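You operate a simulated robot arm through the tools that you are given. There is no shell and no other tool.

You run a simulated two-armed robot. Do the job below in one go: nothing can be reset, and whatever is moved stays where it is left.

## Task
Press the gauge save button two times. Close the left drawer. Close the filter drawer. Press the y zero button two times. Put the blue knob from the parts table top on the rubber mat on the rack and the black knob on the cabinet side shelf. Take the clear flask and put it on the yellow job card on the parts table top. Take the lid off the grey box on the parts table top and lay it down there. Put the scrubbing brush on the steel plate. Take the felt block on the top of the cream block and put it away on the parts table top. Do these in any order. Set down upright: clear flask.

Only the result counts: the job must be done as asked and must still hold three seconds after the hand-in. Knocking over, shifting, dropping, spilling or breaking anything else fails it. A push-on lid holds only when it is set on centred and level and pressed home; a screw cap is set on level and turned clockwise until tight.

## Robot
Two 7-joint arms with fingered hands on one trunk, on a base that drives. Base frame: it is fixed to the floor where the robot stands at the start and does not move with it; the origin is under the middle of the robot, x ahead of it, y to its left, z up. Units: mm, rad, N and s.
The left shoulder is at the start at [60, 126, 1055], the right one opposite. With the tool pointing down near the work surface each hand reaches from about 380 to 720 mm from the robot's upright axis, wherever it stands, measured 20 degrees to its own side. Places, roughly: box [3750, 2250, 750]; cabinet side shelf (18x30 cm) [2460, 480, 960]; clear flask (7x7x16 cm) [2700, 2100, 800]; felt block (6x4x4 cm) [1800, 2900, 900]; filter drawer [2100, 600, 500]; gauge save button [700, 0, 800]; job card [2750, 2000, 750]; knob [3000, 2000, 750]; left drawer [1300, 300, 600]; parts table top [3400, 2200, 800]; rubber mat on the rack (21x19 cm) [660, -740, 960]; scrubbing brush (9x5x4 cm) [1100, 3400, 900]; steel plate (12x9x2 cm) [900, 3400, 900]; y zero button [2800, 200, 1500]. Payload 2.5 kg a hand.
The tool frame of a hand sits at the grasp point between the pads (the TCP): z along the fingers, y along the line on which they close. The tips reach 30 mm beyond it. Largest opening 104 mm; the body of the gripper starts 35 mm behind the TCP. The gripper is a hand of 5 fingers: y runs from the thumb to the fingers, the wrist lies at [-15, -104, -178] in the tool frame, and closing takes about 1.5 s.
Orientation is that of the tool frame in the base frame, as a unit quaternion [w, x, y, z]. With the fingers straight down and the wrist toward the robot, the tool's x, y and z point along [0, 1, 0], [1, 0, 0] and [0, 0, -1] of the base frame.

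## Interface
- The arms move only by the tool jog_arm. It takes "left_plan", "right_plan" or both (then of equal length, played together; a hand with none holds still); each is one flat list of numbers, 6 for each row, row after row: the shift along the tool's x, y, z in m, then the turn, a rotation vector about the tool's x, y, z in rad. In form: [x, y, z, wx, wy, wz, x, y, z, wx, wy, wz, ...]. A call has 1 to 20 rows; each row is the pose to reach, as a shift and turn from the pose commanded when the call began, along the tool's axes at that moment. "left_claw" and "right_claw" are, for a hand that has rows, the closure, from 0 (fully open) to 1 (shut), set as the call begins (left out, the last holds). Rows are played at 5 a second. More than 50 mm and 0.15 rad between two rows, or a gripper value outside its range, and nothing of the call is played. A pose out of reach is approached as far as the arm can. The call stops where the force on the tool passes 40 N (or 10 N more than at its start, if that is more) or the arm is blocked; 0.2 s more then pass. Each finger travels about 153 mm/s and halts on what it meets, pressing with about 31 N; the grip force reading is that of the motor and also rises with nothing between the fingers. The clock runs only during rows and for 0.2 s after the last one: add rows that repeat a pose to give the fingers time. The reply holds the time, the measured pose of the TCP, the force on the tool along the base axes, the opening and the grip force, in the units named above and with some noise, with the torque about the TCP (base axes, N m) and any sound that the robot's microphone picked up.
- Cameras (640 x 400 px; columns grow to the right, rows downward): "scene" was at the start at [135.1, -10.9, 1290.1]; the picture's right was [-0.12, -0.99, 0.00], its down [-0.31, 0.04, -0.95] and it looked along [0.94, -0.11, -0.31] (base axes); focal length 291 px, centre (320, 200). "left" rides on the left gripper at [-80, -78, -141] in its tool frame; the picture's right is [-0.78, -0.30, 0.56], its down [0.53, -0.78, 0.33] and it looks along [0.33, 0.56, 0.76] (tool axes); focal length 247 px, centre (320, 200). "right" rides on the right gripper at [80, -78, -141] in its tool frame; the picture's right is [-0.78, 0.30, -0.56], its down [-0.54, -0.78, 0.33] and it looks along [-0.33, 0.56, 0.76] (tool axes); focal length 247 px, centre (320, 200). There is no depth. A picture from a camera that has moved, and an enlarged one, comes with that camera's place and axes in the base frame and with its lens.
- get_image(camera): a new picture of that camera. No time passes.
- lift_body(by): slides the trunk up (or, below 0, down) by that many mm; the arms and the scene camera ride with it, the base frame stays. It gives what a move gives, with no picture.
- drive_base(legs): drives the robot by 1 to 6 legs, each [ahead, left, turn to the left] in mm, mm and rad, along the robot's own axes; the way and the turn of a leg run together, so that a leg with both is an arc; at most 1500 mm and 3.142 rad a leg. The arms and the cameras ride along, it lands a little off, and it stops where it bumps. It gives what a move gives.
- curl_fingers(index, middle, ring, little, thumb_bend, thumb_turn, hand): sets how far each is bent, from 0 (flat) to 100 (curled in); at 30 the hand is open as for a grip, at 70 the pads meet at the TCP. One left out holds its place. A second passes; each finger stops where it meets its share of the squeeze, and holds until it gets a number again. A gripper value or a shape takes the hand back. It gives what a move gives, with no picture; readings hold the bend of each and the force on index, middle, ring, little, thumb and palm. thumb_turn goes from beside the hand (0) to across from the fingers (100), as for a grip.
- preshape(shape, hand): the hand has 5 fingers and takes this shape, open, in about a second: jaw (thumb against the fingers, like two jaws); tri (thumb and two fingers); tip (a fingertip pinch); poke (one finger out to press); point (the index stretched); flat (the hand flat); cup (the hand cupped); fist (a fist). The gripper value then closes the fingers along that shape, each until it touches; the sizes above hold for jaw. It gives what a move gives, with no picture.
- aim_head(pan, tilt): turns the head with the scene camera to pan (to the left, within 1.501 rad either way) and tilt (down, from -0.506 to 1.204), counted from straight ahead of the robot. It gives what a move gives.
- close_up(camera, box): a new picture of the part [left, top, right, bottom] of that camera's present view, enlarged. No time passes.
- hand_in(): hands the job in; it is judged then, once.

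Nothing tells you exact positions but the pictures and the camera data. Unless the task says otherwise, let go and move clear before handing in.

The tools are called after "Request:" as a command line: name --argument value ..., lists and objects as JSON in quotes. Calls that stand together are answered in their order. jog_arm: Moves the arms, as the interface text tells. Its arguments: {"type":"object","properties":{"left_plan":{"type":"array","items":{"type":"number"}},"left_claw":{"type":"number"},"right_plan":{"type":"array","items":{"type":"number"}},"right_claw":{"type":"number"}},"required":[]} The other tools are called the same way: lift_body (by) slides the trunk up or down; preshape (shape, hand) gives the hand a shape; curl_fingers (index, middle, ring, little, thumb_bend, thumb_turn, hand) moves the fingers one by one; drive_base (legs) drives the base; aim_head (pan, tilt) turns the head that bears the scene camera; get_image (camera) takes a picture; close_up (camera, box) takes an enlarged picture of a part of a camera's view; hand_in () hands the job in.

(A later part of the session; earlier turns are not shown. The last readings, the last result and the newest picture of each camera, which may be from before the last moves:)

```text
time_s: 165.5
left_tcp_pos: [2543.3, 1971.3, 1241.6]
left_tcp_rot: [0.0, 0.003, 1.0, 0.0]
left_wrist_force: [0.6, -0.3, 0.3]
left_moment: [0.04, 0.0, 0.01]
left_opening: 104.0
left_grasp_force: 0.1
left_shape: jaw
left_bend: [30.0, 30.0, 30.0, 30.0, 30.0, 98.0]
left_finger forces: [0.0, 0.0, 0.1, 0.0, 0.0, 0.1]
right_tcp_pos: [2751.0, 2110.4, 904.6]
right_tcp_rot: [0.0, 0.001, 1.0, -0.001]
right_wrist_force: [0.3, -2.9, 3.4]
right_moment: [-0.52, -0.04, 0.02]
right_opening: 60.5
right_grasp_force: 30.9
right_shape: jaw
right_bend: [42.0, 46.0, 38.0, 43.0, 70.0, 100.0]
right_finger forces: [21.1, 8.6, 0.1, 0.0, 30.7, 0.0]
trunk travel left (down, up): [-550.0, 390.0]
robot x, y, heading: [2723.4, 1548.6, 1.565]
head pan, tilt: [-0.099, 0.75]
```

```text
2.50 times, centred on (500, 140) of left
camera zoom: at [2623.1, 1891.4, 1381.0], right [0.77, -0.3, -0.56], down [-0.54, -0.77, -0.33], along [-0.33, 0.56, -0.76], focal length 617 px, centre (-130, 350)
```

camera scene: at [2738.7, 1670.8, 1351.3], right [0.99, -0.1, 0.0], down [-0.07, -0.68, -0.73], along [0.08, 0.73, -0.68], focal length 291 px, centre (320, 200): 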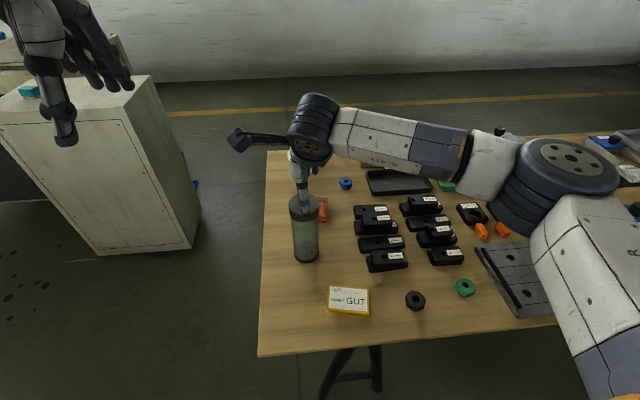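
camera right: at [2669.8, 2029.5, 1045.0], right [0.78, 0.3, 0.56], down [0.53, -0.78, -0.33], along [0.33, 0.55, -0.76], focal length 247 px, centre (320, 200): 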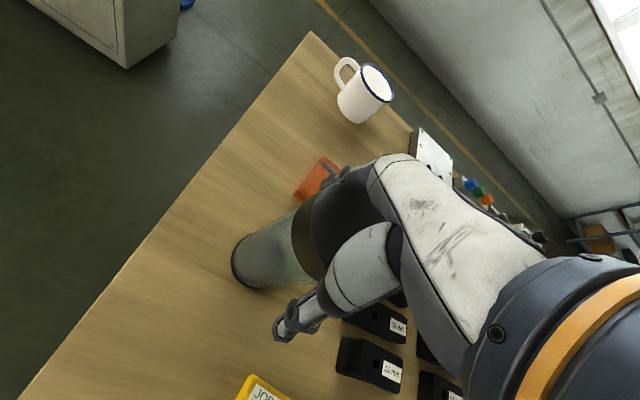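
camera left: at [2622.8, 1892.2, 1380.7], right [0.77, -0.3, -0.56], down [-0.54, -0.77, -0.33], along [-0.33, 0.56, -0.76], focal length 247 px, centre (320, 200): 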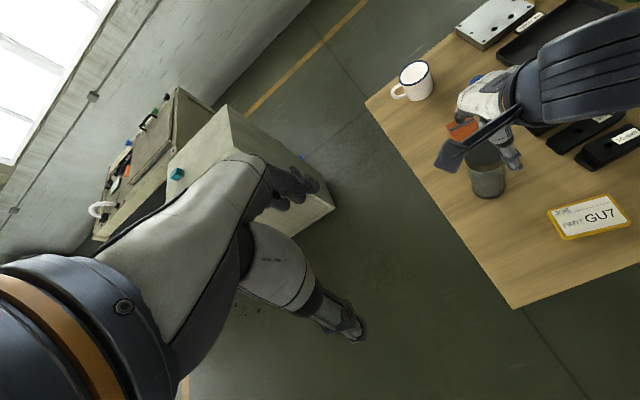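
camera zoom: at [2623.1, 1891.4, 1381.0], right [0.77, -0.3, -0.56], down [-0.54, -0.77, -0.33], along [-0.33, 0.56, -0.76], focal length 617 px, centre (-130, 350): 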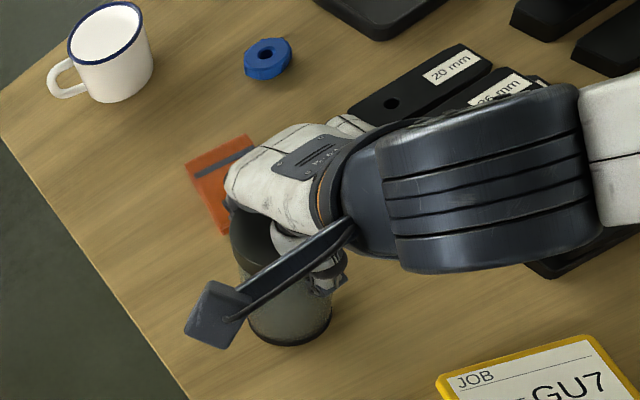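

The grip holds at 60 mm opening, 31 N. Lifting 60 mm slowly and checking that the flask stays upright.

Request:
jog_arm --right_plan '[0, 0, -0.01, 0, 0, 0, 0, 0, -0.025, 0, 0, 0, 0, 0, -0.045, 0, 0, 0, 0, 0, -0.065, 0, 0, 0]'

Request:
get_image --camera "right"

Request:
close_up --camera "left" --box '[400, 60, 640, 260]'

Request:
close_up --camera "scene" --box '[220, 80, 400, 320]'

```text
time_s: 166.5
left_tcp_pos: [2543.1, 1970.6, 1242.0]
left_tcp_rot: [-0.001, 0.002, 1.0, -0.001]
left_wrist_force: [-0.5, 0.8, 0.1]
left_moment: [-0.01, 0.04, 0.03]
left_opening: 103.8
left_grasp_force: 0.1
left_shape: jaw
left_bend: [30.0, 30.0, 30.0, 30.0, 30.0, 98.0]
left_finger forces: [0.1, 0.0, 0.1, 0.1, 0.0, 0.0]
right_tcp_pos: [2749.8, 2111.1, 968.8]
right_tcp_rot: [0.0, 0.001, 1.0, -0.003]
right_wrist_force: [0.2, -0.1, -2.6]
right_moment: [0.01, -0.04, 0.01]
right_opening: 60.1
right_grasp_force: 31.0
right_shape: jaw
right_bend: [42.0, 46.0, 38.0, 43.0, 70.0, 100.0]
right_finger forces: [21.9, 10.5, 0.1, 0.0, 31.0, 0.1]
trunk travel left (down, up): [-550.0, 390.0]
robot x, y, heading: [2730.4, 1547.1, 1.567]
head pan, tilt: [-0.099, 0.75]
```

```text
taken
camera right: at [2669.5, 2034.8, 1109.7], right [0.78, 0.3, 0.56], down [0.53, -0.78, -0.33], along [0.34, 0.55, -0.76], focal length 247 px, centre (320, 200)
```

right: 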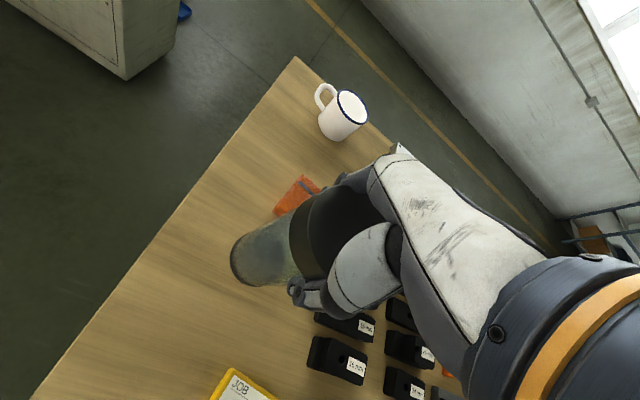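

```text
2.00 times, centred on (520, 160) of left
camera zoom: at [2623.1, 1892.0, 1380.7], right [0.77, -0.3, -0.56], down [-0.54, -0.77, -0.33], along [-0.33, 0.56, -0.76], focal length 494 px, centre (-80, 280)
```

zoom: 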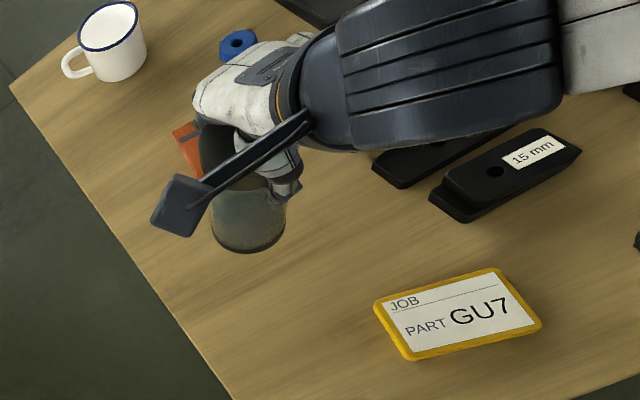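

```text
1.67 times, centred on (310, 200) of scene
camera zoom: at [2739.0, 1670.7, 1351.3], right [0.99, -0.1, 0.0], down [-0.07, -0.68, -0.73], along [0.08, 0.73, -0.68], focal length 484 px, centre (337, 200)
```

zoom: 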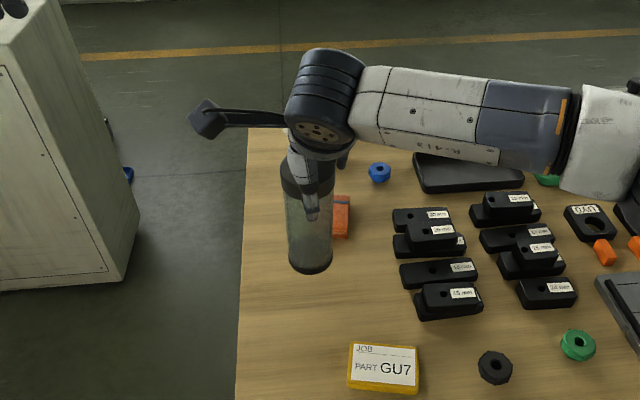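

The flask hangs straight and weighs about 260 g. Now I'll carry it over to the job card.

Request:
jog_arm --right_plan '[-0.0195, -0.0346, 0, 0, 0, 0, -0.039, -0.0693, 0, 0, 0, 0, -0.0585, -0.1039, 0, 0, 0, 0, -0.078, -0.1385, 0, 0, 0, 0, -0.078, -0.1385, 0, 0, 0, 0]'

Request:
get_image --camera "right"

Request:
close_up --camera "left" --box '[480, 100, 640, 260]'

Request:
close_up --camera "scene" --box '[260, 160, 440, 340]'

```text
time_s: 167.7
left_tcp_pos: [2543.3, 1971.9, 1240.0]
left_tcp_rot: [0.0, 0.002, 1.0, 0.001]
left_wrist_force: [-0.5, 0.0, 0.1]
left_moment: [-0.02, 0.0, 0.02]
left_opening: 103.7
left_grasp_force: 0.0
left_shape: jaw
left_bend: [30.0, 30.0, 30.0, 30.0, 30.0, 98.0]
left_finger forces: [0.0, 0.0, 0.0, 0.0, 0.1, 0.1]
right_tcp_pos: [2828.8, 1973.7, 969.8]
right_tcp_rot: [0.0, 0.001, 1.0, -0.002]
right_wrist_force: [-0.9, -0.2, -3.0]
right_moment: [-0.03, 0.01, 0.0]
right_opening: 60.1
right_grasp_force: 30.8
right_shape: jaw
right_bend: [42.0, 46.0, 38.0, 43.0, 71.0, 100.0]
right_finger forces: [22.1, 10.5, 0.1, 0.1, 31.2, 0.0]
trunk travel left (down, up): [-550.0, 390.0]
robot x, y, heading: [2726.1, 1545.9, 1.567]
head pan, tilt: [-0.099, 0.75]
```

```text
taken
camera right: at [2748.3, 1896.9, 1109.8], right [0.78, 0.3, 0.56], down [0.53, -0.78, -0.33], along [0.34, 0.55, -0.76], focal length 247 px, centre (320, 200)
```

right: 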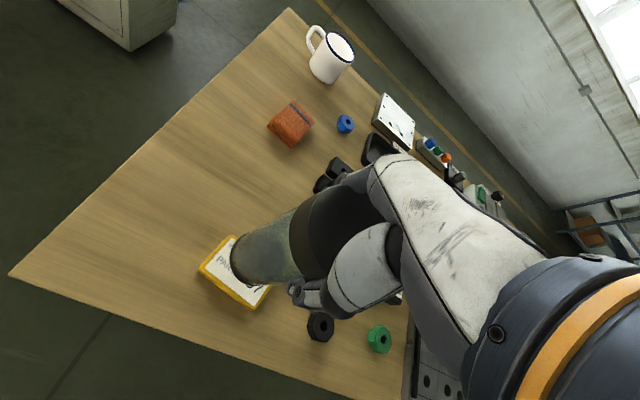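

```text
2.50 times, centred on (560, 180) of left
camera zoom: at [2623.0, 1892.3, 1380.7], right [0.77, -0.3, -0.56], down [-0.54, -0.77, -0.33], along [-0.33, 0.56, -0.76], focal length 617 px, centre (-280, 250)
```

zoom: 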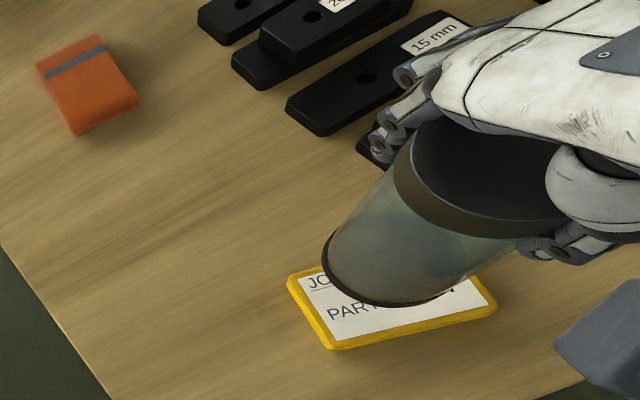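

```text
2.22 times, centred on (350, 250) of scene
camera zoom: at [2738.9, 1670.9, 1351.3], right [0.99, -0.1, 0.0], down [-0.07, -0.68, -0.73], along [0.08, 0.73, -0.68], focal length 646 px, centre (253, 89)
```

zoom: 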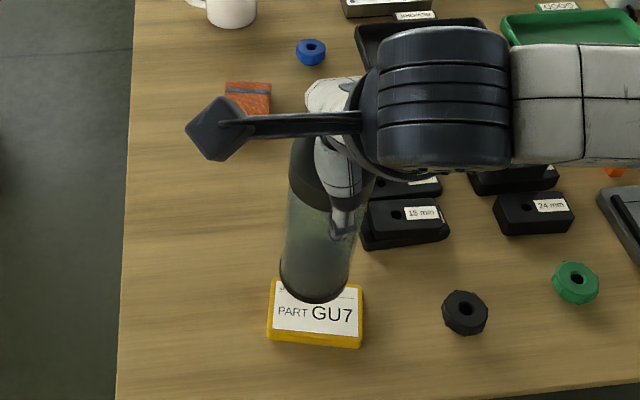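

The flask is over the card. I'll lower it to about 10 mm above and check its centring.

Request:
jog_arm --right_plan '[0, 0, 0.02, 0, 0, 0, 0, 0, 0.04, 0, 0, 0, 0, 0, 0.045, 0, 0, 0]'

Request:
close_up --camera "left" --box '[480, 100, 640, 260]'

Request:
close_up --camera "scene" --box '[280, 200, 400, 330]'

Request:
close_up --camera "right" --box '[180, 180, 340, 330]'

```text
time_s: 168.5
left_tcp_pos: [2542.6, 1971.5, 1242.2]
left_tcp_rot: [0.0, 0.002, 1.0, -0.001]
left_wrist_force: [0.9, -0.3, 0.6]
left_moment: [-0.02, -0.01, 0.01]
left_opening: 103.9
left_grasp_force: 0.1
left_shape: jaw
left_bend: [30.0, 30.0, 30.0, 30.0, 30.0, 98.0]
left_finger forces: [0.1, 0.0, 0.1, 0.1, 0.0, 0.0]
right_tcp_pos: [2827.8, 1973.2, 924.8]
right_tcp_rot: [0.0, 0.001, 1.0, 0.0]
right_wrist_force: [0.1, 0.4, -2.8]
right_moment: [0.0, 0.02, -0.01]
right_opening: 59.9
right_grasp_force: 31.4
right_shape: jaw
right_bend: [42.0, 46.0, 38.0, 43.0, 71.0, 100.0]
right_finger forces: [21.9, 10.5, 0.1, 0.0, 31.3, 0.0]
trunk travel left (down, up): [-550.0, 390.0]
robot x, y, heading: [2727.3, 1548.1, 1.572]
head pan, tilt: [-0.099, 0.75]
```

```text
2.50 times, centred on (560, 180) of left
camera zoom: at [2623.2, 1892.1, 1380.8], right [0.77, -0.3, -0.56], down [-0.54, -0.77, -0.33], along [-0.33, 0.56, -0.76], focal length 617 px, centre (-280, 250)
```

zoom: 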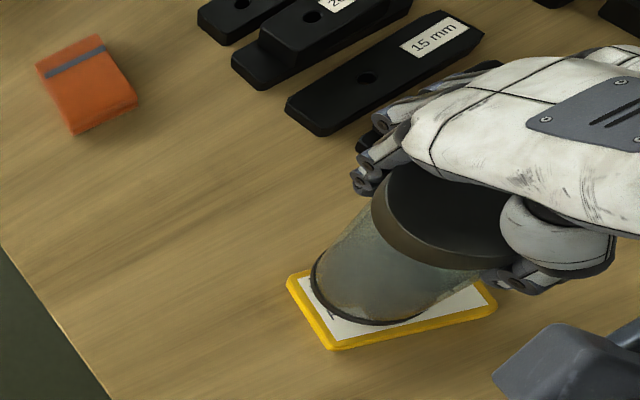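

```text
3.08 times, centred on (340, 265) of scene
camera zoom: at [2739.0, 1670.7, 1351.3], right [0.99, -0.1, 0.0], down [-0.07, -0.68, -0.73], along [0.08, 0.73, -0.68], focal length 894 px, centre (258, 0)
```

zoom: 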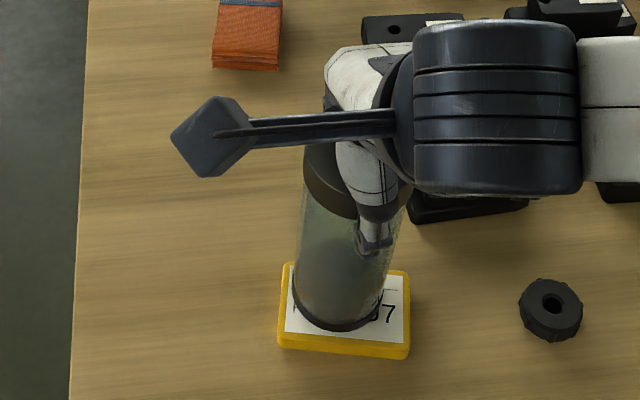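

```text
2.67 times, centred on (260, 255) of right
camera zoom: at [2747.8, 1895.9, 1065.6], right [0.78, 0.3, 0.56], down [0.53, -0.78, -0.33], along [0.34, 0.55, -0.76], focal length 659 px, centre (480, 53)
```

zoom: 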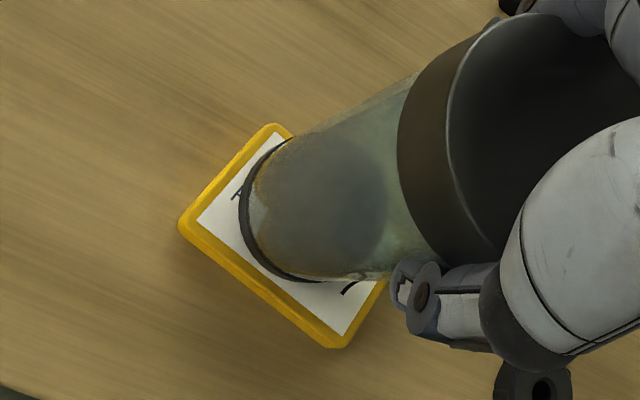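

The flask sits about 9 mm too far left of the card's centre. I'll correct by +9 mm in x and −3 mm in y and look again.

Request:
jog_arm --right_plan '[-0.0045, -0.0015, 0, 0, 0, 0, -0.009, -0.003, 0, 0, 0, 0]'

Request:
close_up --camera "left" --box '[530, 140, 640, 250]'

Request:
close_up --camera "scene" --box '[310, 250, 400, 330]'

Request:
close_up --camera "right" --box '[200, 200, 320, 320]'

```text
time_s: 169.1
left_tcp_pos: [2543.6, 1972.6, 1241.6]
left_tcp_rot: [0.0, 0.002, 1.0, 0.001]
left_wrist_force: [0.4, -0.2, 0.3]
left_moment: [-0.01, 0.02, 0.03]
left_opening: 103.8
left_grasp_force: 0.1
left_shape: jaw
left_bend: [30.0, 30.0, 30.0, 30.0, 30.0, 98.0]
left_finger forces: [0.1, 0.1, 0.1, 0.0, 0.0, 0.0]
right_tcp_pos: [2837.1, 1969.2, 923.7]
right_tcp_rot: [-0.001, 0.001, 1.0, -0.003]
right_wrist_force: [0.0, -0.2, -3.0]
right_moment: [-0.02, 0.01, -0.02]
right_opening: 59.7
right_grasp_force: 31.0
right_shape: jaw
right_bend: [42.0, 46.0, 38.0, 43.0, 71.0, 100.0]
right_finger forces: [21.9, 10.6, 0.0, 0.1, 31.3, 0.0]
trunk travel left (down, up): [-550.0, 390.0]
robot x, y, heading: [2731.4, 1546.2, 1.568]
head pan, tilt: [-0.099, 0.75]
```

```text
3.64 times, centred on (585, 195) of left
camera zoom: at [2623.3, 1892.1, 1380.8], right [0.77, -0.3, -0.56], down [-0.54, -0.77, -0.33], along [-0.33, 0.56, -0.76], focal length 898 px, centre (-644, 218)
```

zoom: 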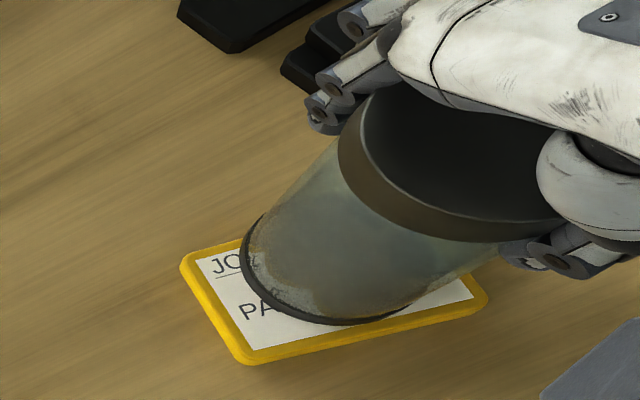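

```text
5.00 times, centred on (355, 290) of scene
camera zoom: at [2739.1, 1670.7, 1351.3], right [0.99, -0.1, 0.0], down [-0.07, -0.68, -0.73], along [0.08, 0.73, -0.68], focal length 1454 px, centre (145, -250)
```

zoom: 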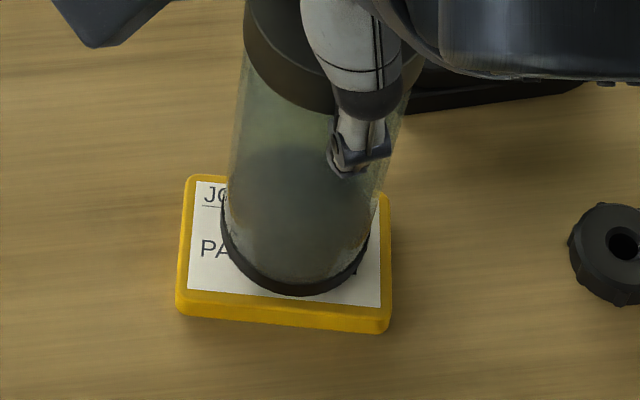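

```text
3.33 times, centred on (260, 260) of right
camera zoom: at [2756.8, 1892.6, 1065.4], right [0.78, 0.3, 0.56], down [0.53, -0.78, -0.33], along [0.33, 0.55, -0.76], focal length 823 px, centre (520, 0)
```

zoom: 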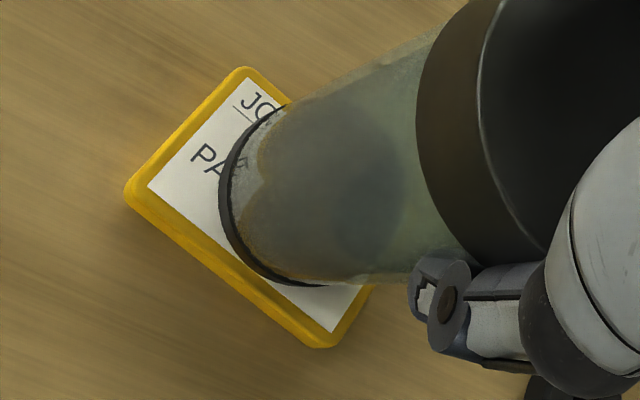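

Centring is now within about 2 mm. A last 2 mm correction, then lower gently until it touches.

Request:
jog_arm --right_plan '[0.002, 0, 0.005, 0, 0, 0, 0.002, 0, 0.008, 0, 0, 0]'

Request:
jog_arm --right_plan '[0, 0, 0.0015, 0, 0, 0, 0, 0, 0.003, 0, 0, 0]'

Request:
close_up --camera "scene" --box '[310, 250, 400, 330]'

```text
time_s: 169.7
left_tcp_pos: [2543.3, 1970.7, 1242.4]
left_tcp_rot: [0.0, 0.003, 1.0, 0.0]
left_wrist_force: [-0.7, -0.8, 0.3]
left_moment: [0.01, -0.03, -0.01]
left_opening: 103.8
left_grasp_force: 0.1
left_shape: jaw
left_bend: [30.0, 30.0, 30.0, 30.0, 30.0, 98.0]
left_finger forces: [0.0, 0.0, 0.0, 0.0, 0.0, 0.1]
right_tcp_pos: [2832.7, 1970.2, 918.4]
right_tcp_rot: [0.0, 0.001, 1.0, 0.002]
right_wrist_force: [-0.1, -0.8, 14.1]
right_moment: [-0.52, -0.14, 0.03]
right_opening: 60.2
right_grasp_force: 30.8
right_shape: jaw
right_bend: [42.0, 46.0, 38.0, 43.0, 71.0, 100.0]
right_finger forces: [24.4, 10.3, 0.0, 0.0, 33.2, 0.0]
trunk travel left (down, up): [-550.0, 390.0]
robot x, y, heading: [2728.5, 1545.5, 1.563]
head pan, tilt: [-0.099, 0.75]
```

```text
time_s: 170.3
left_tcp_pos: [2542.4, 1967.6, 1242.4]
left_tcp_rot: [0.0, 0.003, 1.0, 0.001]
left_wrist_force: [-0.5, 0.4, 0.3]
left_moment: [-0.02, 0.0, 0.0]
left_opening: 103.7
left_grasp_force: 0.0
left_shape: jaw
left_bend: [30.0, 30.0, 30.0, 30.0, 30.0, 98.0]
left_finger forces: [0.0, 0.0, 0.0, 0.0, 0.0, 0.0]
right_tcp_pos: [2833.8, 1969.9, 918.5]
right_tcp_rot: [-0.002, 0.001, 1.0, 0.003]
right_wrist_force: [0.3, -0.4, 31.2]
right_moment: [-0.8, -0.07, 0.0]
right_opening: 60.9
right_grasp_force: 31.1
right_shape: jaw
right_bend: [42.0, 46.0, 38.0, 43.0, 71.0, 100.0]
right_finger forces: [26.1, 11.9, 0.0, 0.1, 34.3, 0.1]
trunk travel left (down, up): [-550.0, 390.0]
robot x, y, heading: [2725.2, 1547.6, 1.562]
head pan, tilt: [-0.099, 0.75]
```

```text
5.00 times, centred on (355, 290) of scene
camera zoom: at [2738.4, 1668.1, 1352.0], right [0.99, -0.1, 0.0], down [-0.07, -0.68, -0.73], along [0.08, 0.73, -0.68], focal length 1454 px, centre (145, -250)
```

zoom: 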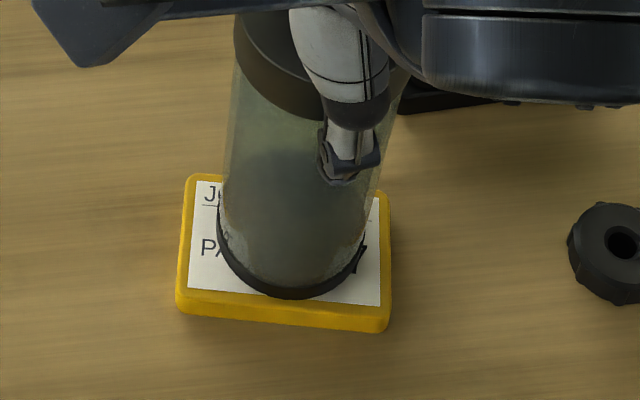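

It has landed (a bit sooner than reckoned) and I'm pressing on it. I'll ease the hand up to take the load off before opening.

Request:
jog_arm --right_plan '[0, 0, -0.002, 0, 0, 0, 0, 0, -0.004, 0, 0, 0, 0, 0, -0.0047, 0, 0, 0]'

```text
time_s: 171.1
left_tcp_pos: [2543.4, 1970.1, 1241.5]
left_tcp_rot: [0.0, 0.003, 1.0, 0.0]
left_wrist_force: [0.1, 0.5, -0.4]
left_moment: [-0.04, 0.0, 0.0]
left_opening: 104.1
left_grasp_force: 0.1
left_shape: jaw
left_bend: [30.0, 30.0, 30.0, 30.0, 30.0, 98.0]
left_finger forces: [0.1, 0.1, 0.0, 0.0, 0.0, 0.1]
right_tcp_pos: [2833.9, 1968.4, 918.6]
right_tcp_rot: [0.0, 0.002, 1.0, -0.001]
right_wrist_force: [-0.5, 1.0, 17.1]
right_moment: [-0.22, -0.06, -0.03]
right_opening: 60.5
right_grasp_force: 30.8
right_shape: jaw
right_bend: [42.0, 45.0, 38.0, 43.0, 71.0, 100.0]
right_finger forces: [24.1, 12.1, 0.0, 0.1, 31.8, 0.0]
trunk travel left (down, up): [-550.0, 390.0]
robot x, y, heading: [2731.9, 1548.6, 1.566]
head pan, tilt: [-0.099, 0.75]
```

Request:
jog_arm --right_plan '[0, 0, -0.0015, 0, 0, 0, 0, 0, -0.003, 0, 0, 0]'

```text
time_s: 171.7
left_tcp_pos: [2543.5, 1970.2, 1241.8]
left_tcp_rot: [0.0, 0.003, 1.0, -0.001]
left_wrist_force: [0.9, 0.4, 0.1]
left_moment: [-0.02, -0.01, 0.0]
left_opening: 104.1
left_grasp_force: 0.0
left_shape: jaw
left_bend: [30.0, 30.0, 30.0, 30.0, 30.0, 98.0]
left_finger forces: [0.0, 0.1, 0.0, 0.1, 0.0, 0.1]
right_tcp_pos: [2834.3, 1968.5, 920.2]
right_tcp_rot: [0.001, 0.001, 1.0, -0.004]
right_wrist_force: [0.4, 0.1, 4.0]
right_moment: [0.0, -0.01, 0.0]
right_opening: 60.5
right_grasp_force: 30.4
right_shape: jaw
right_bend: [42.0, 45.0, 38.0, 43.0, 71.0, 100.0]
right_finger forces: [22.4, 11.3, 0.0, 0.0, 30.8, 0.0]
trunk travel left (down, up): [-550.0, 390.0]
robot x, y, heading: [2726.4, 1547.0, 1.565]
head pan, tilt: [-0.099, 0.75]
```

The load is down to a few newtons. Opening the hand now while holding position.

Request:
jog_arm --right_plan '[0, 0, -0.0005, 0, 0, 0, 0, 0, -0.0005, 0, 0, 0, 0, 0, -0.0005, 0, 0, 0, 0, 0, -0.0005, 0, 0, 0, 0, 0, -0.0005, 0, 0, 0, 0, 0, -0.0005, 0, 0, 0, 0, 0, -0.0005, 0, 0, 0, 0, 0, -0.0005, 0, 0, 0]' --right_claw 0

Request:
close_up --camera "right" --box '[180, 140, 430, 350]'

Request:
close_up --camera "scene" --box '[290, 200, 420, 330]'

```text
time_s: 173.5
left_tcp_pos: [2542.6, 1970.9, 1241.8]
left_tcp_rot: [0.0, 0.002, 1.0, 0.001]
left_wrist_force: [-0.4, -1.0, 0.7]
left_moment: [0.01, 0.02, -0.01]
left_opening: 103.8
left_grasp_force: 0.0
left_shape: jaw
left_bend: [30.0, 30.0, 30.0, 30.0, 30.0, 98.0]
left_finger forces: [0.0, 0.0, 0.0, 0.1, 0.0, 0.0]
right_tcp_pos: [2834.2, 1970.2, 921.5]
right_tcp_rot: [0.0, 0.0, 1.0, -0.002]
right_wrist_force: [0.3, 0.7, -0.2]
right_moment: [0.03, 0.0, 0.0]
right_opening: 103.9
right_grasp_force: 0.0
right_shape: jaw
right_bend: [30.0, 30.0, 30.0, 30.0, 30.0, 98.0]
right_finger forces: [0.3, 0.1, 0.0, 0.1, 0.0, 0.1]
trunk travel left (down, up): [-550.0, 390.0]
robot x, y, heading: [2725.4, 1553.4, 1.562]
head pan, tilt: [-0.099, 0.75]
```

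```text
1.90 times, centred on (305, 245) of right
camera zoom: at [2754.3, 1893.1, 1062.6], right [0.78, 0.3, 0.56], down [0.53, -0.78, -0.33], along [0.34, 0.55, -0.76], focal length 470 px, centre (349, 114)
```

zoom: 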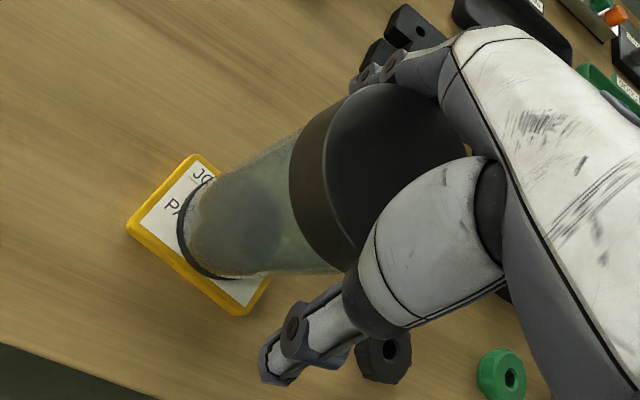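

```text
3.08 times, centred on (355, 265) of scene
camera zoom: at [2739.0, 1670.5, 1351.3], right [0.99, -0.1, 0.0], down [-0.07, -0.68, -0.73], along [0.08, 0.73, -0.68], focal length 894 px, centre (212, 0)
```

zoom: 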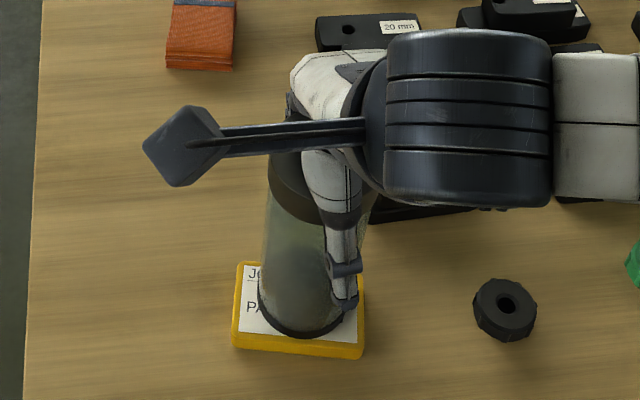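

The flask stands on the card. I'll rise straight up clear of it.

Request:
jog_arm --right_plan '[0, 0.003, -0.005, 0, 0, 0, 0, 0.003, -0.03, 0, 0, 0, 0, 0.003, -0.07, 0, 0, 0, 0, 0.003, -0.11, 0, 0, 0, 0, 0.003, -0.15, 0, 0, 0, 0, 0.003, -0.19, 0, 0, 0, 0, 0.003, -0.23, 0, 0, 0]'

Request:
get_image --camera "scene"

Request:
close_up --camera "left" --box '[520, 100, 640, 250]'

Request:
close_up --camera "scene" --box '[290, 180, 440, 330]'

```text
time_s: 175.1
left_tcp_pos: [2543.8, 1970.4, 1240.3]
left_tcp_rot: [0.0, 0.002, 1.0, 0.0]
left_wrist_force: [0.7, -0.8, 0.2]
left_moment: [0.0, -0.05, 0.0]
left_opening: 103.9
left_grasp_force: 0.0
left_shape: jaw
left_bend: [30.0, 30.0, 30.0, 30.0, 30.0, 98.0]
left_finger forces: [0.1, 0.0, 0.0, 0.0, 0.1, 0.0]
right_tcp_pos: [2835.2, 1972.2, 1152.9]
right_tcp_rot: [0.0, 0.0, 1.0, -0.003]
right_wrist_force: [-0.4, -0.5, 0.2]
right_moment: [0.02, 0.03, -0.01]
right_opening: 103.9
right_grasp_force: 0.0
right_shape: jaw
right_bend: [30.0, 30.0, 30.0, 30.0, 30.0, 98.0]
right_finger forces: [0.1, 0.0, 0.1, 0.1, 0.0, 0.0]
trunk travel left (down, up): [-550.0, 390.0]
robot x, y, heading: [2727.2, 1548.5, 1.563]
head pan, tilt: [-0.099, 0.75]
```

```text
taken
camera scene: at [2738.8, 1670.3, 1351.3], right [0.99, -0.1, 0.0], down [-0.07, -0.68, -0.73], along [0.08, 0.73, -0.68], focal length 291 px, centre (320, 200)
```

scene: 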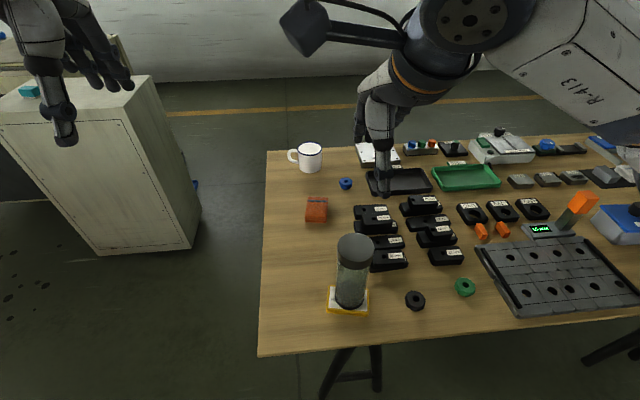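

```text
2.67 times, centred on (580, 175) of left
camera zoom: at [2622.9, 1891.7, 1380.8], right [0.77, -0.3, -0.56], down [-0.54, -0.77, -0.33], along [-0.33, 0.56, -0.76], focal length 659 px, centre (-373, 267)
```

zoom: 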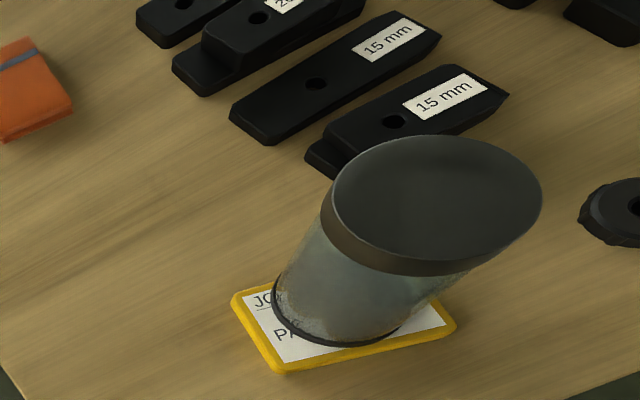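

```text
2.67 times, centred on (365, 255) of scene
camera zoom: at [2738.8, 1670.3, 1351.3], right [0.99, -0.1, 0.0], down [-0.07, -0.68, -0.73], along [0.08, 0.73, -0.68], focal length 775 px, centre (200, 53)
```

zoom: 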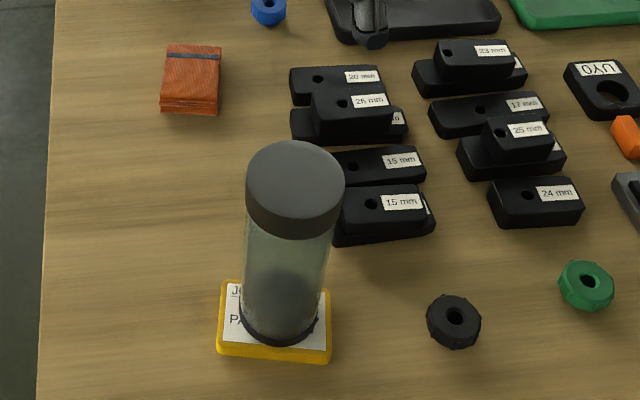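

The flask stands upright on the job card. Next, the grey box at the far right end of the table: I'll drive right along the table and look.

Request:
drive_base --legs '[[0, -880, 0]]'

Request:
aim_head --pan 0.0 --tilt 0.75

Request:
get_image --camera "scene"

Request:
get_image --camera "right"

Request:
get_image --camera "left"

```text
time_s: 179.8
left_tcp_pos: [3420.2, 1969.1, 1241.9]
left_tcp_rot: [0.0, 0.002, 1.0, 0.001]
left_wrist_force: [0.1, 0.5, 0.3]
left_moment: [-0.03, -0.02, 0.01]
left_opening: 103.9
left_grasp_force: 0.0
left_shape: jaw
left_bend: [30.0, 30.0, 30.0, 30.0, 30.0, 98.0]
left_finger forces: [0.0, 0.0, 0.0, 0.0, 0.2, 0.0]
right_tcp_pos: [3710.5, 1969.9, 1151.5]
right_tcp_rot: [0.0, -0.001, 1.0, -0.002]
right_wrist_force: [0.2, -0.7, 0.6]
right_moment: [-0.01, -0.07, 0.01]
right_opening: 103.5
right_grasp_force: 0.1
right_shape: jaw
right_bend: [30.0, 30.0, 30.0, 30.0, 30.0, 98.0]
right_finger forces: [0.0, 0.0, 0.0, 0.0, 0.0, 0.0]
trunk travel left (down, up): [-550.0, 390.0]
robot x, y, heading: [3602.4, 1544.6, 1.568]
head pan, tilt: [-0.099, 0.75]
```

```text
time_s: 180.4
left_tcp_pos: [3419.2, 1968.0, 1241.4]
left_tcp_rot: [0.0, 0.0, 1.0, 0.0]
left_wrist_force: [0.4, 0.5, 1.4]
left_moment: [-0.01, 0.01, 0.0]
left_opening: 104.0
left_grasp_force: 0.2
left_shape: jaw
left_bend: [30.0, 30.0, 30.0, 30.0, 30.0, 98.0]
left_finger forces: [0.0, 0.0, 0.1, 0.1, 0.0, 0.1]
right_tcp_pos: [3710.4, 1970.5, 1152.2]
right_tcp_rot: [0.0, -0.001, 1.0, -0.002]
right_wrist_force: [-0.4, 0.6, -0.3]
right_moment: [-0.01, -0.02, 0.04]
right_opening: 103.8
right_grasp_force: 0.0
right_shape: jaw
right_bend: [30.0, 30.0, 30.0, 30.0, 30.0, 98.0]
right_finger forces: [0.0, 0.1, 0.0, 0.0, 0.1, 0.1]
trunk travel left (down, up): [-550.0, 390.0]
robot x, y, heading: [3605.3, 1544.9, 1.57]
head pan, tilt: [0.0, 0.75]
```

```text
taken
camera scene: at [3607.1, 1668.3, 1351.3], right [1.0, 0.0, 0.0], down [0.0, -0.68, -0.73], along [0.0, 0.73, -0.68], focal length 291 px, centre (320, 200)
```

scene: 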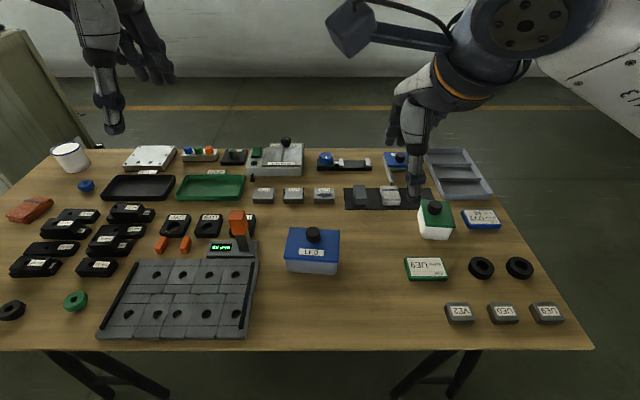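

```text
taken
camera right: at [3630.9, 1893.1, 1293.0], right [0.78, 0.3, 0.56], down [0.54, -0.78, -0.33], along [0.33, 0.55, -0.76], focal length 247 px, centre (320, 200)
```

right: 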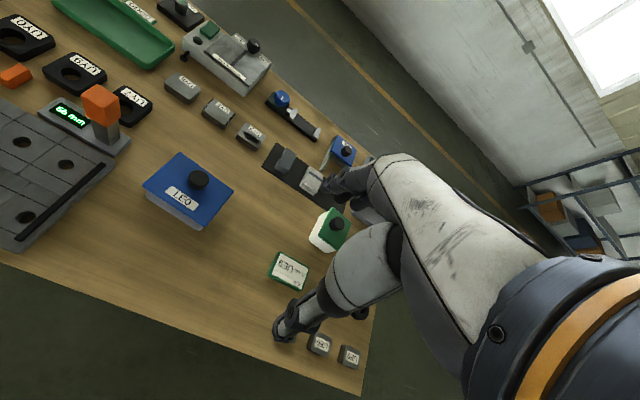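

```text
taken
camera left: at [3498.7, 1889.0, 1380.8], right [0.78, -0.3, -0.56], down [-0.54, -0.78, -0.33], along [-0.33, 0.56, -0.76], focal length 247 px, centre (320, 200)
```

left: 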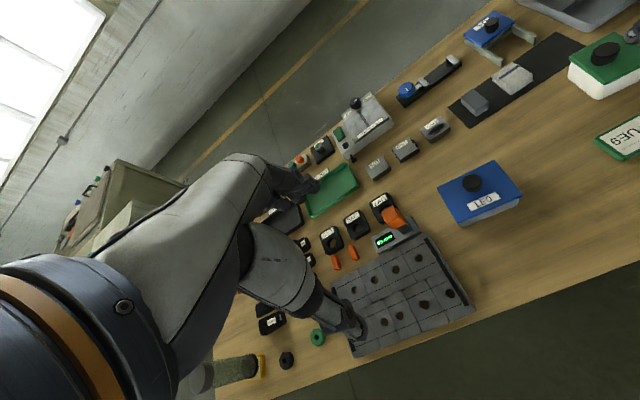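

Several lidded boxes stand here; I need to tell which body is grey. Zooming in.

Request:
close_up --camera "scene" --box '[230, 130, 550, 330]'

Request:
close_up --camera "left" --box '[380, 0, 640, 240]'

Request:
close_up --camera "right" --box '[120, 120, 370, 300]'

```text
2.00 times, centred on (390, 230) of scene
camera zoom: at [3607.1, 1668.3, 1351.3], right [1.0, 0.0, 0.0], down [0.0, -0.68, -0.73], along [0.0, 0.73, -0.68], focal length 582 px, centre (180, 140)
```

zoom: 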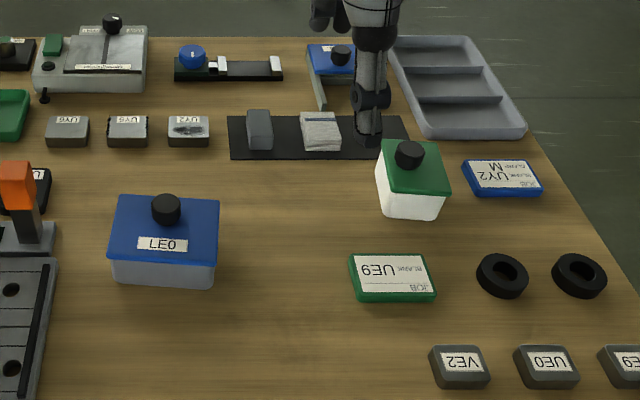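

```text
1.67 times, centred on (510, 120) of left
camera zoom: at [3498.7, 1889.0, 1380.8], right [0.78, -0.3, -0.56], down [-0.54, -0.78, -0.33], along [-0.33, 0.56, -0.76], focal length 412 px, centre (3, 333)
```

zoom: 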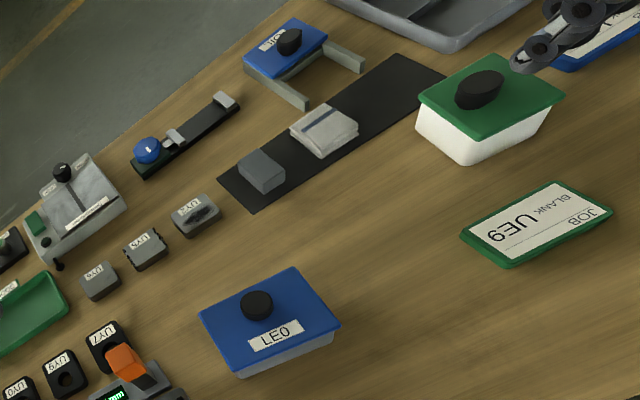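

```text
2.22 times, centred on (245, 210) of right
camera zoom: at [3630.9, 1893.1, 1293.0], right [0.78, 0.3, 0.56], down [0.54, -0.78, -0.33], along [0.33, 0.55, -0.76], focal length 549 px, centre (487, 178)
```

zoom: 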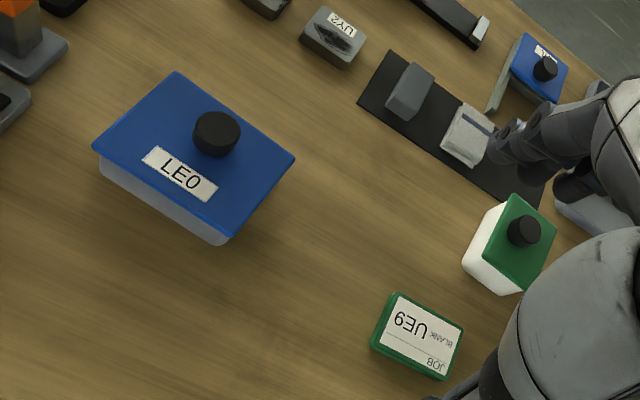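

The blue-lidded box "LE0" has a grey body; the green-lidded one is white. The lid's black knob top is at about [3588, 2102, 856], lid surface ≈ 826. I'll shift left a little and bring the right hand over the knob.

Request:
drive_base --legs '[[0, 60, 0]]'

Request:
jog_arm --right_plan '[0.0105, 0.022, 0.036, 0, 0, 0, 0.021, 0.044, 0.072, 0, 0, 0, 0.0315, 0.066, 0.108, 0, 0, 0, 0.042, 0.088, 0.144, 0, 0, 0, 0.0525, 0.11, 0.18, 0, 0, 0, 0.063, 0.132, 0.215, 0, 0, 0]'

Request:
get_image --camera "right"

Request:
get_image --camera "scene"

Request:
close_up --camera "left" --box '[420, 60, 640, 260]'

```text
time_s: 181.4
left_tcp_pos: [3358.4, 1968.7, 1241.5]
left_tcp_rot: [0.0, 0.002, 1.0, -0.001]
left_wrist_force: [0.3, 0.0, 0.4]
left_moment: [-0.01, -0.01, 0.0]
left_opening: 103.9
left_grasp_force: 0.1
left_shape: jaw
left_bend: [30.0, 30.0, 30.0, 30.0, 30.0, 98.0]
left_finger forces: [0.1, 0.1, 0.0, 0.0, 0.0, 0.0]
right_tcp_pos: [3650.6, 1970.6, 1152.0]
right_tcp_rot: [0.0, 0.0, 1.0, -0.002]
right_wrist_force: [-0.1, 0.4, 0.2]
right_moment: [-0.01, 0.02, 0.02]
right_opening: 104.0
right_grasp_force: 0.1
right_shape: jaw
right_bend: [30.0, 30.0, 30.0, 30.0, 30.0, 98.0]
right_finger forces: [0.0, 0.0, 0.0, 0.1, 0.1, 0.0]
trunk travel left (down, up): [-550.0, 390.0]
robot x, y, heading: [3545.0, 1546.9, 1.566]
head pan, tilt: [0.0, 0.75]
```

```text
time_s: 182.8
left_tcp_pos: [3360.1, 1967.8, 1241.4]
left_tcp_rot: [0.0, 0.002, 1.0, 0.0]
left_wrist_force: [0.5, -0.4, 0.0]
left_moment: [0.01, 0.0, -0.02]
left_opening: 104.0
left_grasp_force: 0.1
left_shape: jaw
left_bend: [30.0, 30.0, 30.0, 30.0, 30.0, 98.0]
left_finger forces: [0.0, 0.0, 0.0, 0.1, 0.0, 0.0]
right_tcp_pos: [3588.4, 2101.9, 936.4]
right_tcp_rot: [0.001, -0.001, 1.0, -0.001]
right_wrist_force: [0.0, -0.6, 0.6]
right_moment: [-0.02, -0.02, 0.04]
right_opening: 103.7
right_grasp_force: 0.1
right_shape: jaw
right_bend: [30.0, 30.0, 30.0, 30.0, 30.0, 98.0]
right_finger forces: [0.0, 0.1, 0.1, 0.1, 0.1, 0.1]
trunk travel left (down, up): [-550.0, 390.0]
robot x, y, heading: [3544.7, 1544.1, 1.568]
head pan, tilt: [0.0, 0.75]
```

```text
taken
camera right: at [3508.8, 2024.8, 1076.6], right [0.78, 0.3, 0.56], down [0.54, -0.78, -0.33], along [0.33, 0.55, -0.76], focal length 247 px, centre (320, 200)
```

right: 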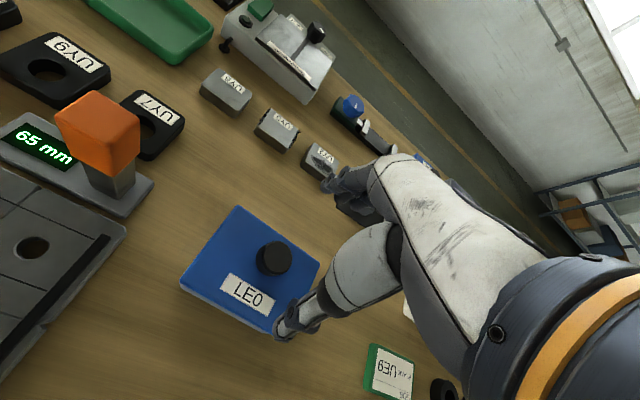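

```text
taken
camera scene: at [3547.6, 1668.8, 1351.3], right [1.0, 0.0, 0.0], down [0.0, -0.68, -0.73], along [0.0, 0.73, -0.68], focal length 291 px, centre (320, 200)
```

scene: 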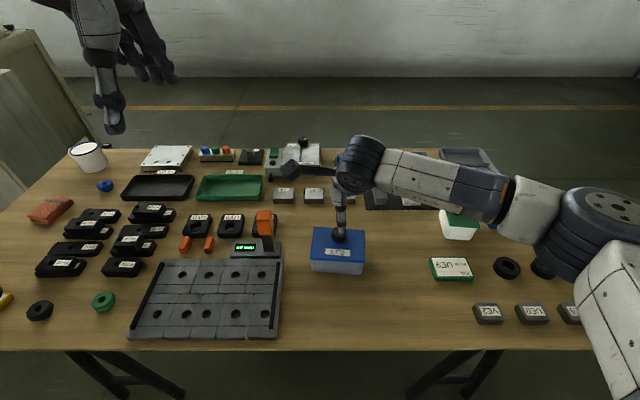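

```text
2.00 times, centred on (530, 160) of left
camera zoom: at [3439.4, 1889.5, 1380.7], right [0.78, -0.3, -0.56], down [-0.54, -0.78, -0.33], along [-0.33, 0.56, -0.76], focal length 494 px, centre (-100, 280)
```

zoom: 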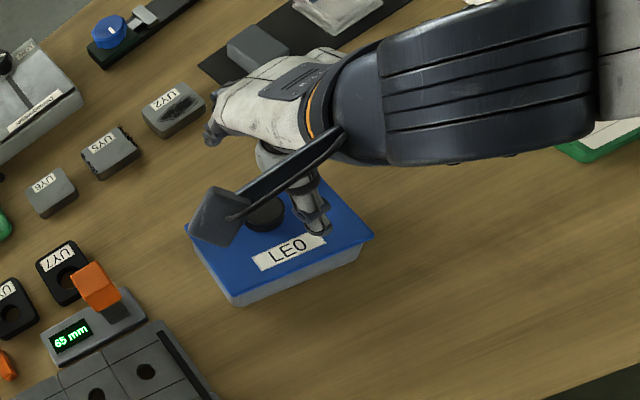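

The knob lies between thumb and fingers. Lowering to 10 mm above the lid surface and checking.

Request:
jog_arm --right_plan '[0.001, 0, 0.025, 0, 0, 0, 0.002, 0, 0.05, 0, 0, 0, 0.002, 0, 0.068, 0, 0, 0]'

Request:
close_up --camera "right" --box '[210, 140, 430, 350]'

Request:
close_up --camera "left" --box '[440, 90, 620, 240]'

Request:
close_up --camera "scene" --box '[270, 150, 410, 290]'

```text
time_s: 183.6
left_tcp_pos: [3360.3, 1967.1, 1241.3]
left_tcp_rot: [0.0, 0.001, 1.0, 0.0]
left_wrist_force: [0.4, 0.2, 0.1]
left_moment: [-0.05, 0.03, 0.02]
left_opening: 103.8
left_grasp_force: 0.1
left_shape: jaw
left_bend: [30.0, 30.0, 30.0, 30.0, 30.0, 98.0]
left_finger forces: [0.1, 0.1, 0.0, 0.0, 0.0, 0.0]
right_tcp_pos: [3587.4, 2099.9, 867.6]
right_tcp_rot: [-0.001, -0.001, 1.0, -0.001]
right_wrist_force: [0.7, -0.1, 1.2]
right_moment: [-0.03, -0.04, -0.02]
right_opening: 103.9
right_grasp_force: 0.0
right_shape: jaw
right_bend: [30.0, 30.0, 30.0, 30.0, 30.0, 98.0]
right_finger forces: [0.1, 0.0, 0.0, 0.1, 0.0, 0.0]
trunk travel left (down, up): [-550.0, 390.0]
robot x, y, heading: [3541.8, 1542.6, 1.567]
head pan, tilt: [0.0, 0.75]
```

```text
1.90 times, centred on (320, 245) of right
camera zoom: at [3507.0, 2023.3, 1009.3], right [0.78, 0.3, 0.55], down [0.54, -0.78, -0.33], along [0.33, 0.55, -0.76], focal length 470 px, centre (320, 114)
```

zoom: 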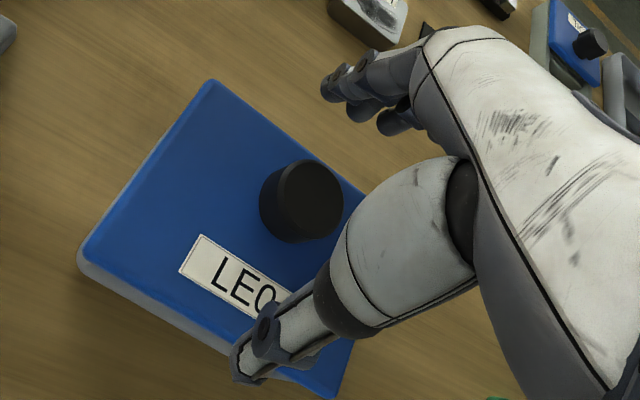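

```text
2.67 times, centred on (530, 165) of left
camera zoom: at [3439.7, 1889.1, 1380.8], right [0.77, -0.3, -0.56], down [-0.54, -0.78, -0.33], along [-0.33, 0.56, -0.76], focal length 659 px, centre (-240, 293)
```

zoom: 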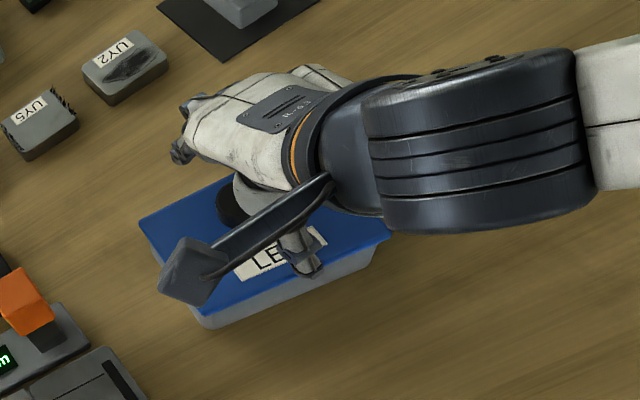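

```text
2.86 times, centred on (340, 220) of scene
camera zoom: at [3547.8, 1668.5, 1351.3], right [1.0, 0.0, 0.0], down [0.0, -0.68, -0.73], along [0.0, 0.73, -0.68], focal length 831 px, centre (263, 143)
```

zoom: 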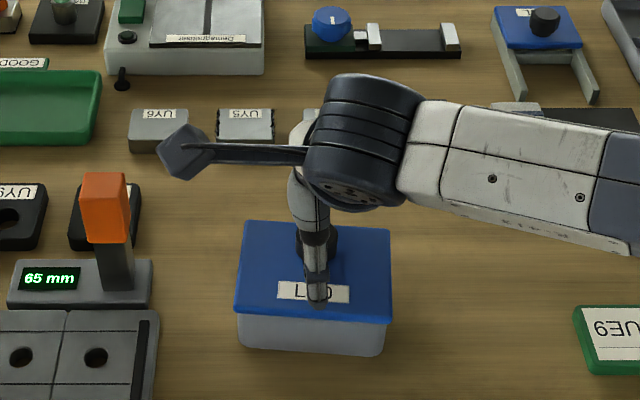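

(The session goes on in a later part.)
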